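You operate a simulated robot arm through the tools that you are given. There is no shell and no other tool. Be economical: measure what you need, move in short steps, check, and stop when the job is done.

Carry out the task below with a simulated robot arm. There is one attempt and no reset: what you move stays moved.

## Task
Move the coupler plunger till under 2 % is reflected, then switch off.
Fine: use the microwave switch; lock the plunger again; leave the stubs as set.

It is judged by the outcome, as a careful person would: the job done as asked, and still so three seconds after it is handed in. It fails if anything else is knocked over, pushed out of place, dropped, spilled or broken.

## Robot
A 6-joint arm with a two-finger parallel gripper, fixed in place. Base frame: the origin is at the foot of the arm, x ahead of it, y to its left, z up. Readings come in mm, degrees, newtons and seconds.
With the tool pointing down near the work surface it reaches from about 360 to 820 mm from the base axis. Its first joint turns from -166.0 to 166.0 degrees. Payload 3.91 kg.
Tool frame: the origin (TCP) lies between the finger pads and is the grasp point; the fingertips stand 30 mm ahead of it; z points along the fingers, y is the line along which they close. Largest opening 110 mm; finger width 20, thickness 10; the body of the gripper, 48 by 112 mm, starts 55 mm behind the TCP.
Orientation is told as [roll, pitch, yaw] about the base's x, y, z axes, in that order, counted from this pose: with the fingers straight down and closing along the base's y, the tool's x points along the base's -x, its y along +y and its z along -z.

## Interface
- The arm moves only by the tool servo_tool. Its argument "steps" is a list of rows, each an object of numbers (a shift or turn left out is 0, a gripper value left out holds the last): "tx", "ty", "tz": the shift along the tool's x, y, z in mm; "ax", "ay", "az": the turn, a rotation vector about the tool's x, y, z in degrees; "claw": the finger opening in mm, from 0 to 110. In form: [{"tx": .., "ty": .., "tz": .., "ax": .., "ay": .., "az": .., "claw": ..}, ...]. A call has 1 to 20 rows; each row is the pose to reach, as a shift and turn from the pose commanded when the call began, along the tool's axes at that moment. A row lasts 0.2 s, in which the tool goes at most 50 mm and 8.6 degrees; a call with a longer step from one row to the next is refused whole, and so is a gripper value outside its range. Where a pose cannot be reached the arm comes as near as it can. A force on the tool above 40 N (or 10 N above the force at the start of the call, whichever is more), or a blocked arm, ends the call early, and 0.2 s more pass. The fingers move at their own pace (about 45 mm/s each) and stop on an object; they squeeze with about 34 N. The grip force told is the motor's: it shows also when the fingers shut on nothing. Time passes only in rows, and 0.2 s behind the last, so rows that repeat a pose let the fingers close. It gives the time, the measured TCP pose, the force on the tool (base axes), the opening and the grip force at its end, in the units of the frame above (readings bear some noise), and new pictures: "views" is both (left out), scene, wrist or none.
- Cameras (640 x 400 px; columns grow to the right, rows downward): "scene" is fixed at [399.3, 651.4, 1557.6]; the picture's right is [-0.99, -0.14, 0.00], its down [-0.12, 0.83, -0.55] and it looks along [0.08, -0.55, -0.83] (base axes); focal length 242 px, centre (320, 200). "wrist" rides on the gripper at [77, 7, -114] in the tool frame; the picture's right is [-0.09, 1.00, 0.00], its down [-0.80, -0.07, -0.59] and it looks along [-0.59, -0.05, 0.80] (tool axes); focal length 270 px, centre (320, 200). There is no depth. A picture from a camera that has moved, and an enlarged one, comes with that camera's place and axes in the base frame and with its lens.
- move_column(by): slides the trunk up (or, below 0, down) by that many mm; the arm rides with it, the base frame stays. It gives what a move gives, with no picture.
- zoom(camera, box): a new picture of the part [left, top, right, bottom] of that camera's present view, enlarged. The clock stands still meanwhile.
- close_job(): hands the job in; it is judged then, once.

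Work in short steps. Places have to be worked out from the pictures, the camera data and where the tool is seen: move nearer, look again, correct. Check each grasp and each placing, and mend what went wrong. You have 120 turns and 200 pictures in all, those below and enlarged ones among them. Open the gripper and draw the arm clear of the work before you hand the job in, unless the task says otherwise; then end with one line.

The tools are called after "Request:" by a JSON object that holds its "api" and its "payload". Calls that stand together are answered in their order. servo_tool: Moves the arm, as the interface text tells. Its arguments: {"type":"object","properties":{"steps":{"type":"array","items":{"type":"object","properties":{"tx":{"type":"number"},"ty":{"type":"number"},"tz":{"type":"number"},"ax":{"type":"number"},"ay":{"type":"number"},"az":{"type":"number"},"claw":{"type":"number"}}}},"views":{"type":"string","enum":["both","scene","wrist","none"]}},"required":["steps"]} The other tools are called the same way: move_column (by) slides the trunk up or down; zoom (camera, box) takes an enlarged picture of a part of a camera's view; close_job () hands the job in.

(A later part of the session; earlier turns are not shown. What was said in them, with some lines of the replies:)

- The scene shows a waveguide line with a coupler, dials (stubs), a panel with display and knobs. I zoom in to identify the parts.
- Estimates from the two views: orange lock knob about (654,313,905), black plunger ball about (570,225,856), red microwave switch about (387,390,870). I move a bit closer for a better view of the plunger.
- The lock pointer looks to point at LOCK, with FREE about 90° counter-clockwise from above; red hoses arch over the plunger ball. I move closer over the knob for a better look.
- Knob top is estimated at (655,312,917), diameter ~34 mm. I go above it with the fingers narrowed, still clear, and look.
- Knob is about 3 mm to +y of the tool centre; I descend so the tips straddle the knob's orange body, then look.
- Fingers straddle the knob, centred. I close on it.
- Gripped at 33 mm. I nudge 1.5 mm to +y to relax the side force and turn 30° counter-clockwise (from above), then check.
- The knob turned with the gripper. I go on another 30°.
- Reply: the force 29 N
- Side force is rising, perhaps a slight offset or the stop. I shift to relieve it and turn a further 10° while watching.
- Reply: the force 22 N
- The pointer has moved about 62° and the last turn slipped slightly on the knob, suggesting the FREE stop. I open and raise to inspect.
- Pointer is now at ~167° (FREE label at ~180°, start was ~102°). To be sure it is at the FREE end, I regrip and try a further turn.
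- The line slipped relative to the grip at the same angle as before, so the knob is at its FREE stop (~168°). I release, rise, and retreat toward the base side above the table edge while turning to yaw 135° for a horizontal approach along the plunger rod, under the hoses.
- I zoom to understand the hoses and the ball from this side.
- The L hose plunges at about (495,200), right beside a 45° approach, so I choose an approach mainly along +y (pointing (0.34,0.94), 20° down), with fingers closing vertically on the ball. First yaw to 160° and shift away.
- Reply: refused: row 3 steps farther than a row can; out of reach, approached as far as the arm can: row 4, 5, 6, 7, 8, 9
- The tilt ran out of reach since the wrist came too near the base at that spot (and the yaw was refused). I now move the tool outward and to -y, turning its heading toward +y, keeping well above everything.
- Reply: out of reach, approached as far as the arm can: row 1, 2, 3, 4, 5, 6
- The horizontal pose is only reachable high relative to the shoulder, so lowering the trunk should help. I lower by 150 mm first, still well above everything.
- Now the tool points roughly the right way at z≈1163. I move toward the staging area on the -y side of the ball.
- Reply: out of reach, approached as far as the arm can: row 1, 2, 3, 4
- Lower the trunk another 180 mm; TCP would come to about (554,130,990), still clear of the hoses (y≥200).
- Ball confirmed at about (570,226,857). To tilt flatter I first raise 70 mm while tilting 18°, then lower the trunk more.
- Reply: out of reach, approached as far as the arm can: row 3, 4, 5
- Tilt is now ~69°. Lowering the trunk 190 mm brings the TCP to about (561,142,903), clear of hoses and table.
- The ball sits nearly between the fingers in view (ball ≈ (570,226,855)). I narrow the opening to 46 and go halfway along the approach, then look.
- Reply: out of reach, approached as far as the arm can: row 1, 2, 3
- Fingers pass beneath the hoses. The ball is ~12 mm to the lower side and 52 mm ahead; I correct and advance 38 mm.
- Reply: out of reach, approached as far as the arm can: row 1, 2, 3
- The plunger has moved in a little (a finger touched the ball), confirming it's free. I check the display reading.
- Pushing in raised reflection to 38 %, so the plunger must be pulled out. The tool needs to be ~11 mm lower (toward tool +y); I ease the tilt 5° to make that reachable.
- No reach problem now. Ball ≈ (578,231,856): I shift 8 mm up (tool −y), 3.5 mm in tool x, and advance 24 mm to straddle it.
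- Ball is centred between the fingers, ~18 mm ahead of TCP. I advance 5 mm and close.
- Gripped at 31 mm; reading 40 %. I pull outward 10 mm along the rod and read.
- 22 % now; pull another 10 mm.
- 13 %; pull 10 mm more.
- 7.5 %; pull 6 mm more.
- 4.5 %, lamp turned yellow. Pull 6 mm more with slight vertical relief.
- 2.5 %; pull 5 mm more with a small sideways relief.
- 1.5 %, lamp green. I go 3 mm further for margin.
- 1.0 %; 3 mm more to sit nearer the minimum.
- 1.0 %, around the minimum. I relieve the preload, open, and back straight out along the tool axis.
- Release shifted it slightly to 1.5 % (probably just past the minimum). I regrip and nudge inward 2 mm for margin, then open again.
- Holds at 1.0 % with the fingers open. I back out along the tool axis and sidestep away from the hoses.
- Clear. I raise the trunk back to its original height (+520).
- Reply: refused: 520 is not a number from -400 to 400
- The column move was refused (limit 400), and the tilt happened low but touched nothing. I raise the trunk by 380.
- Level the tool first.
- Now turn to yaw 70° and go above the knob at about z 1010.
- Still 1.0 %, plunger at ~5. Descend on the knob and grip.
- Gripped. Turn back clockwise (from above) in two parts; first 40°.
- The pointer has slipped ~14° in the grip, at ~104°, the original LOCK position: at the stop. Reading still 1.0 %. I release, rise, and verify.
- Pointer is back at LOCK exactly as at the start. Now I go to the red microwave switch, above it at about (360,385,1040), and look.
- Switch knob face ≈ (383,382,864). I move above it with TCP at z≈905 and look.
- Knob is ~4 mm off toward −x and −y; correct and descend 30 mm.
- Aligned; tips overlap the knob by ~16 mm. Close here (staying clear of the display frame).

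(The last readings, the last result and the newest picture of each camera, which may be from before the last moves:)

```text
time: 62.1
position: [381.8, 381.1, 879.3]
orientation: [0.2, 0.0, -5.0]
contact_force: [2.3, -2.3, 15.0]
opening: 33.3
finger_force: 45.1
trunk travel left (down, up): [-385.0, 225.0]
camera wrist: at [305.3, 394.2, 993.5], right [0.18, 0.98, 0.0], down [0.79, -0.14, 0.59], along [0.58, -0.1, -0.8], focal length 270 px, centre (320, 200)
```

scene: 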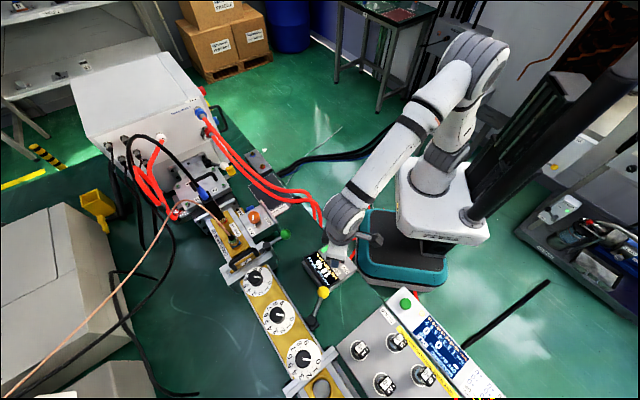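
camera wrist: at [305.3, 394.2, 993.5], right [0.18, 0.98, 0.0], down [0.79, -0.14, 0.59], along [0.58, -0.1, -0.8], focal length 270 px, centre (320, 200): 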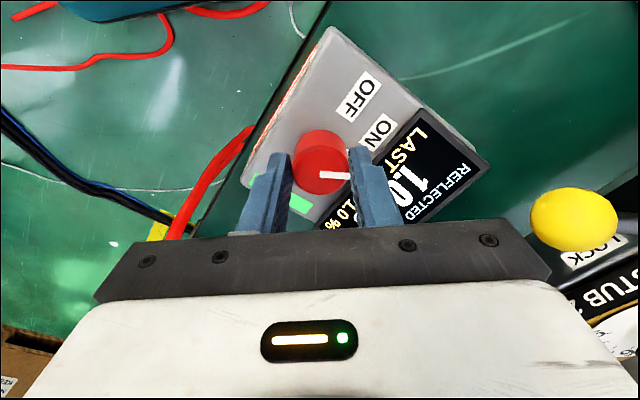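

Gripped at 33 mm. Undo the 2 mm and turn 32° counter-clockwise.

Request:
{"api": "servo_tool", "payload": {"steps": [{"tz": -2}, {"tz": -2, "az": -8}, {"tz": -2, "az": -16}, {"tz": -2, "az": -24}, {"tz": -2, "az": -32}], "views": "wrist"}}

Request:
{"api": "zoom", "payload": {"camera": "scene", "box": [294, 220, 390, 290]}}

```text
time: 63.3
position: [381.2, 378.3, 878.5]
orientation: [0.1, 0.2, 27.2]
contact_force: [6.0, -14.5, 3.2]
opening: 32.7
finger_force: 45.1
trunk travel left (down, up): [-385.0, 225.0]
camera wrist: at [309.8, 350.1, 993.7], right [-0.38, 0.93, 0.0], down [0.75, 0.3, 0.59], along [0.55, 0.22, -0.81], focal length 270 px, centre (320, 200)
```

wrist: 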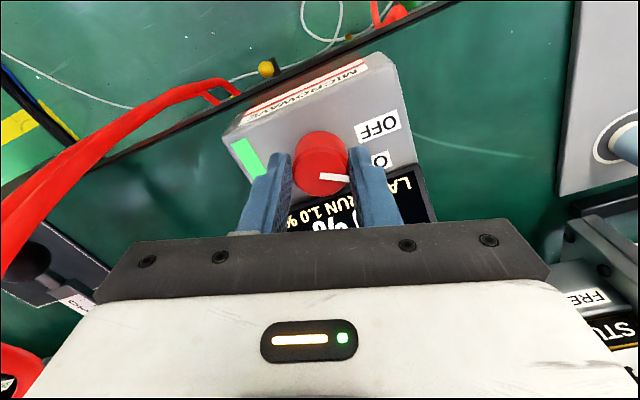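

```text
5.71 times, centred on (342, 255) of scene
camera zoom: at [399.3, 651.4, 1557.6], right [-0.99, -0.14, 0.0], down [-0.12, 0.83, -0.55], along [0.08, -0.55, -0.83], focal length 1384 px, centre (194, -114)
```

zoom: 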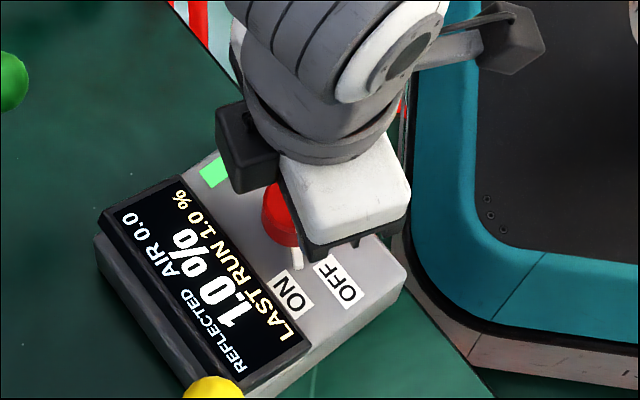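

It turns (box labelled MICROWAVE). Continue 32° more with slight relief.

Request:
{"api": "servo_tool", "payload": {"steps": [{"ty": -1.2, "az": -8}, {"ty": -1.2, "az": -16}, {"ty": -1.2, "az": -24}, {"ty": -1.2, "az": -32}], "views": "wrist"}}

Request:
{"api": "zoom", "payload": {"camera": "scene", "box": [294, 220, 390, 290]}}

```text
time: 64.3
position: [384.2, 378.5, 879.1]
orientation: [0.2, 0.1, 59.2]
contact_force: [19.4, -22.0, 6.6]
opening: 32.9
finger_force: 44.8
trunk travel left (down, up): [-385.0, 225.0]
camera wrist: at [337.3, 314.5, 993.4], right [-0.81, 0.59, 0.0], down [0.47, 0.65, 0.59], along [0.35, 0.48, -0.8], focal length 270 px, centre (320, 200)
```

wrist: 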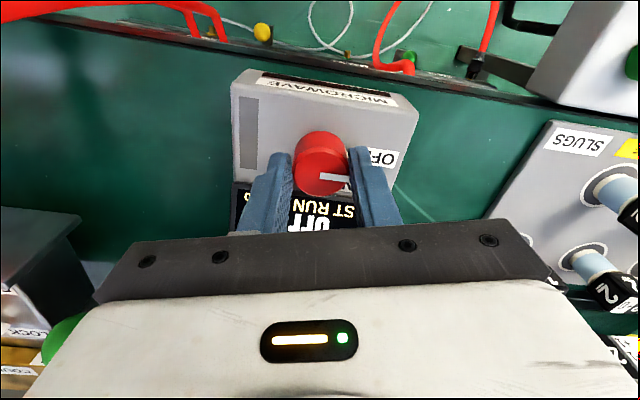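

```text
5.71 times, centred on (342, 255) of scene
camera zoom: at [399.3, 651.4, 1557.6], right [-0.99, -0.14, 0.0], down [-0.12, 0.83, -0.55], along [0.08, -0.55, -0.83], focal length 1384 px, centre (194, -114)
```

zoom: 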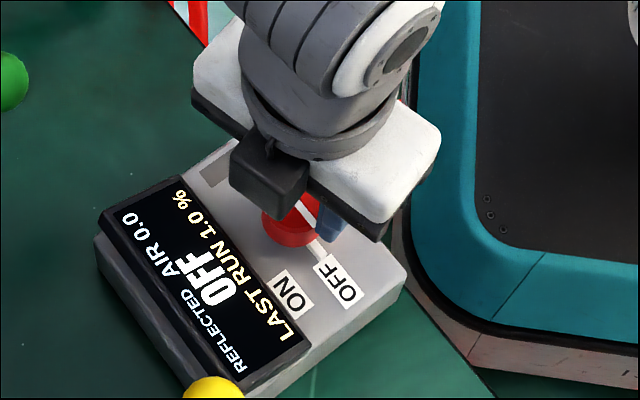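

Display shows OFF, last run 1.0 %. I relieve the side force and turn 8° more to be sure of the stop, then release and rise.

Request:
{"api": "servo_tool", "payload": {"steps": [{"tx": 0.8, "ty": -1.4}, {"tx": 0.8, "ty": -1.4, "az": -8}, {"tx": 0.8, "ty": -1.4, "az": -8}, {"tx": 0.8, "ty": -1.4, "az": -8, "claw": 60}, {"tx": 0.8, "ty": -1.4, "az": -8, "claw": 60}, {"tx": 0.8, "ty": -1.4, "az": -8, "claw": 60}, {"tx": 0.8, "ty": -1.4, "tz": -30, "az": -8}, {"tx": 0.8, "ty": -1.4, "tz": -70, "az": -8}, {"tx": 0.8, "ty": -1.4, "tz": -115, "az": -8}, {"tx": 0.8, "ty": -1.4, "tz": -160, "az": -8}], "views": "both"}}

```text
time: 66.5
position: [383.6, 374.5, 1038.3]
orientation: [0.1, 0.1, 67.0]
contact_force: [0.0, 0.3, 0.7]
opening: 60.2
finger_force: 0.0
trunk travel left (down, up): [-385.0, 225.0]
camera wrist: at [346.8, 306.1, 1153.5], right [-0.88, 0.47, 0.0], down [0.38, 0.71, 0.59], along [0.28, 0.52, -0.8], focal length 270 px, centre (320, 200)
```

scene: 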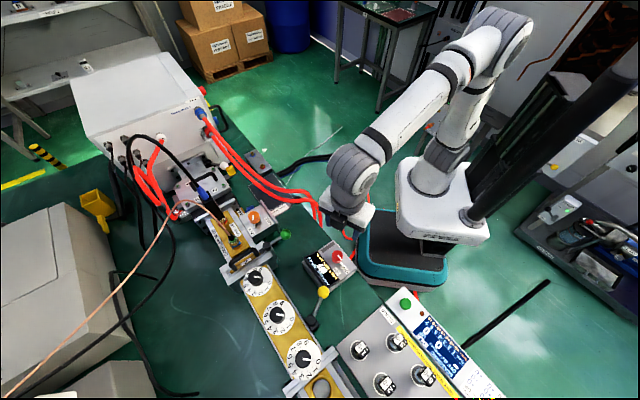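
wrist: 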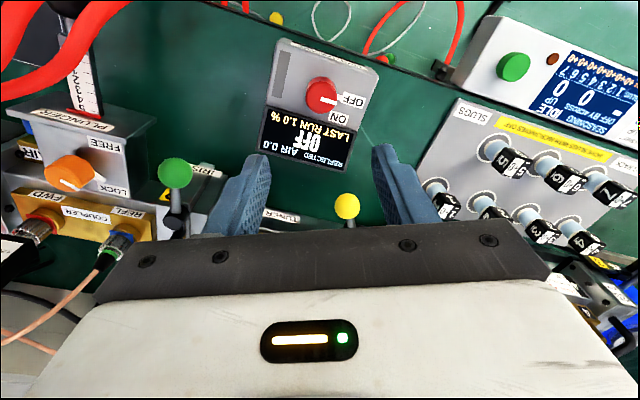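

A final check of the knob positions before handing in.

Request:
{"api": "zoom", "payload": {"camera": "scene", "box": [210, 180, 370, 280]}}

```text
4.00 times, centred on (290, 230) of scene
camera zoom: at [399.3, 651.4, 1557.6], right [-0.99, -0.14, 0.0], down [-0.12, 0.83, -0.55], along [0.08, -0.55, -0.83], focal length 969 px, centre (440, 80)
```

zoom: 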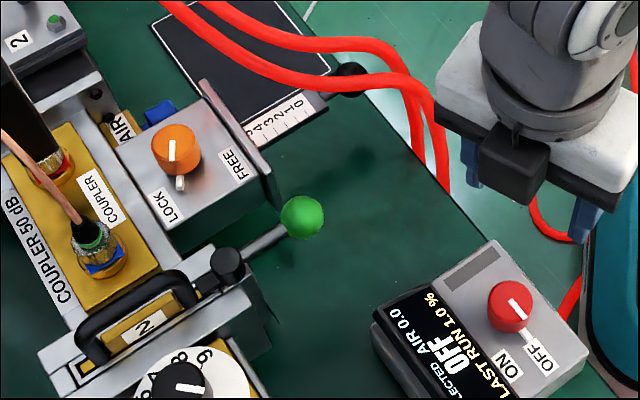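

The switch points to OFF, the plunger knob to LOCK, the last run reads 1.0 %, and the arm is open and clear. I hand in.

Request:
{"api": "close_job", "payload": {}}

```text
The job is handed in.
```

The plunger is set at 1.0 % reflected and locked again, the microwave switch is off, and I left the stubs alone.
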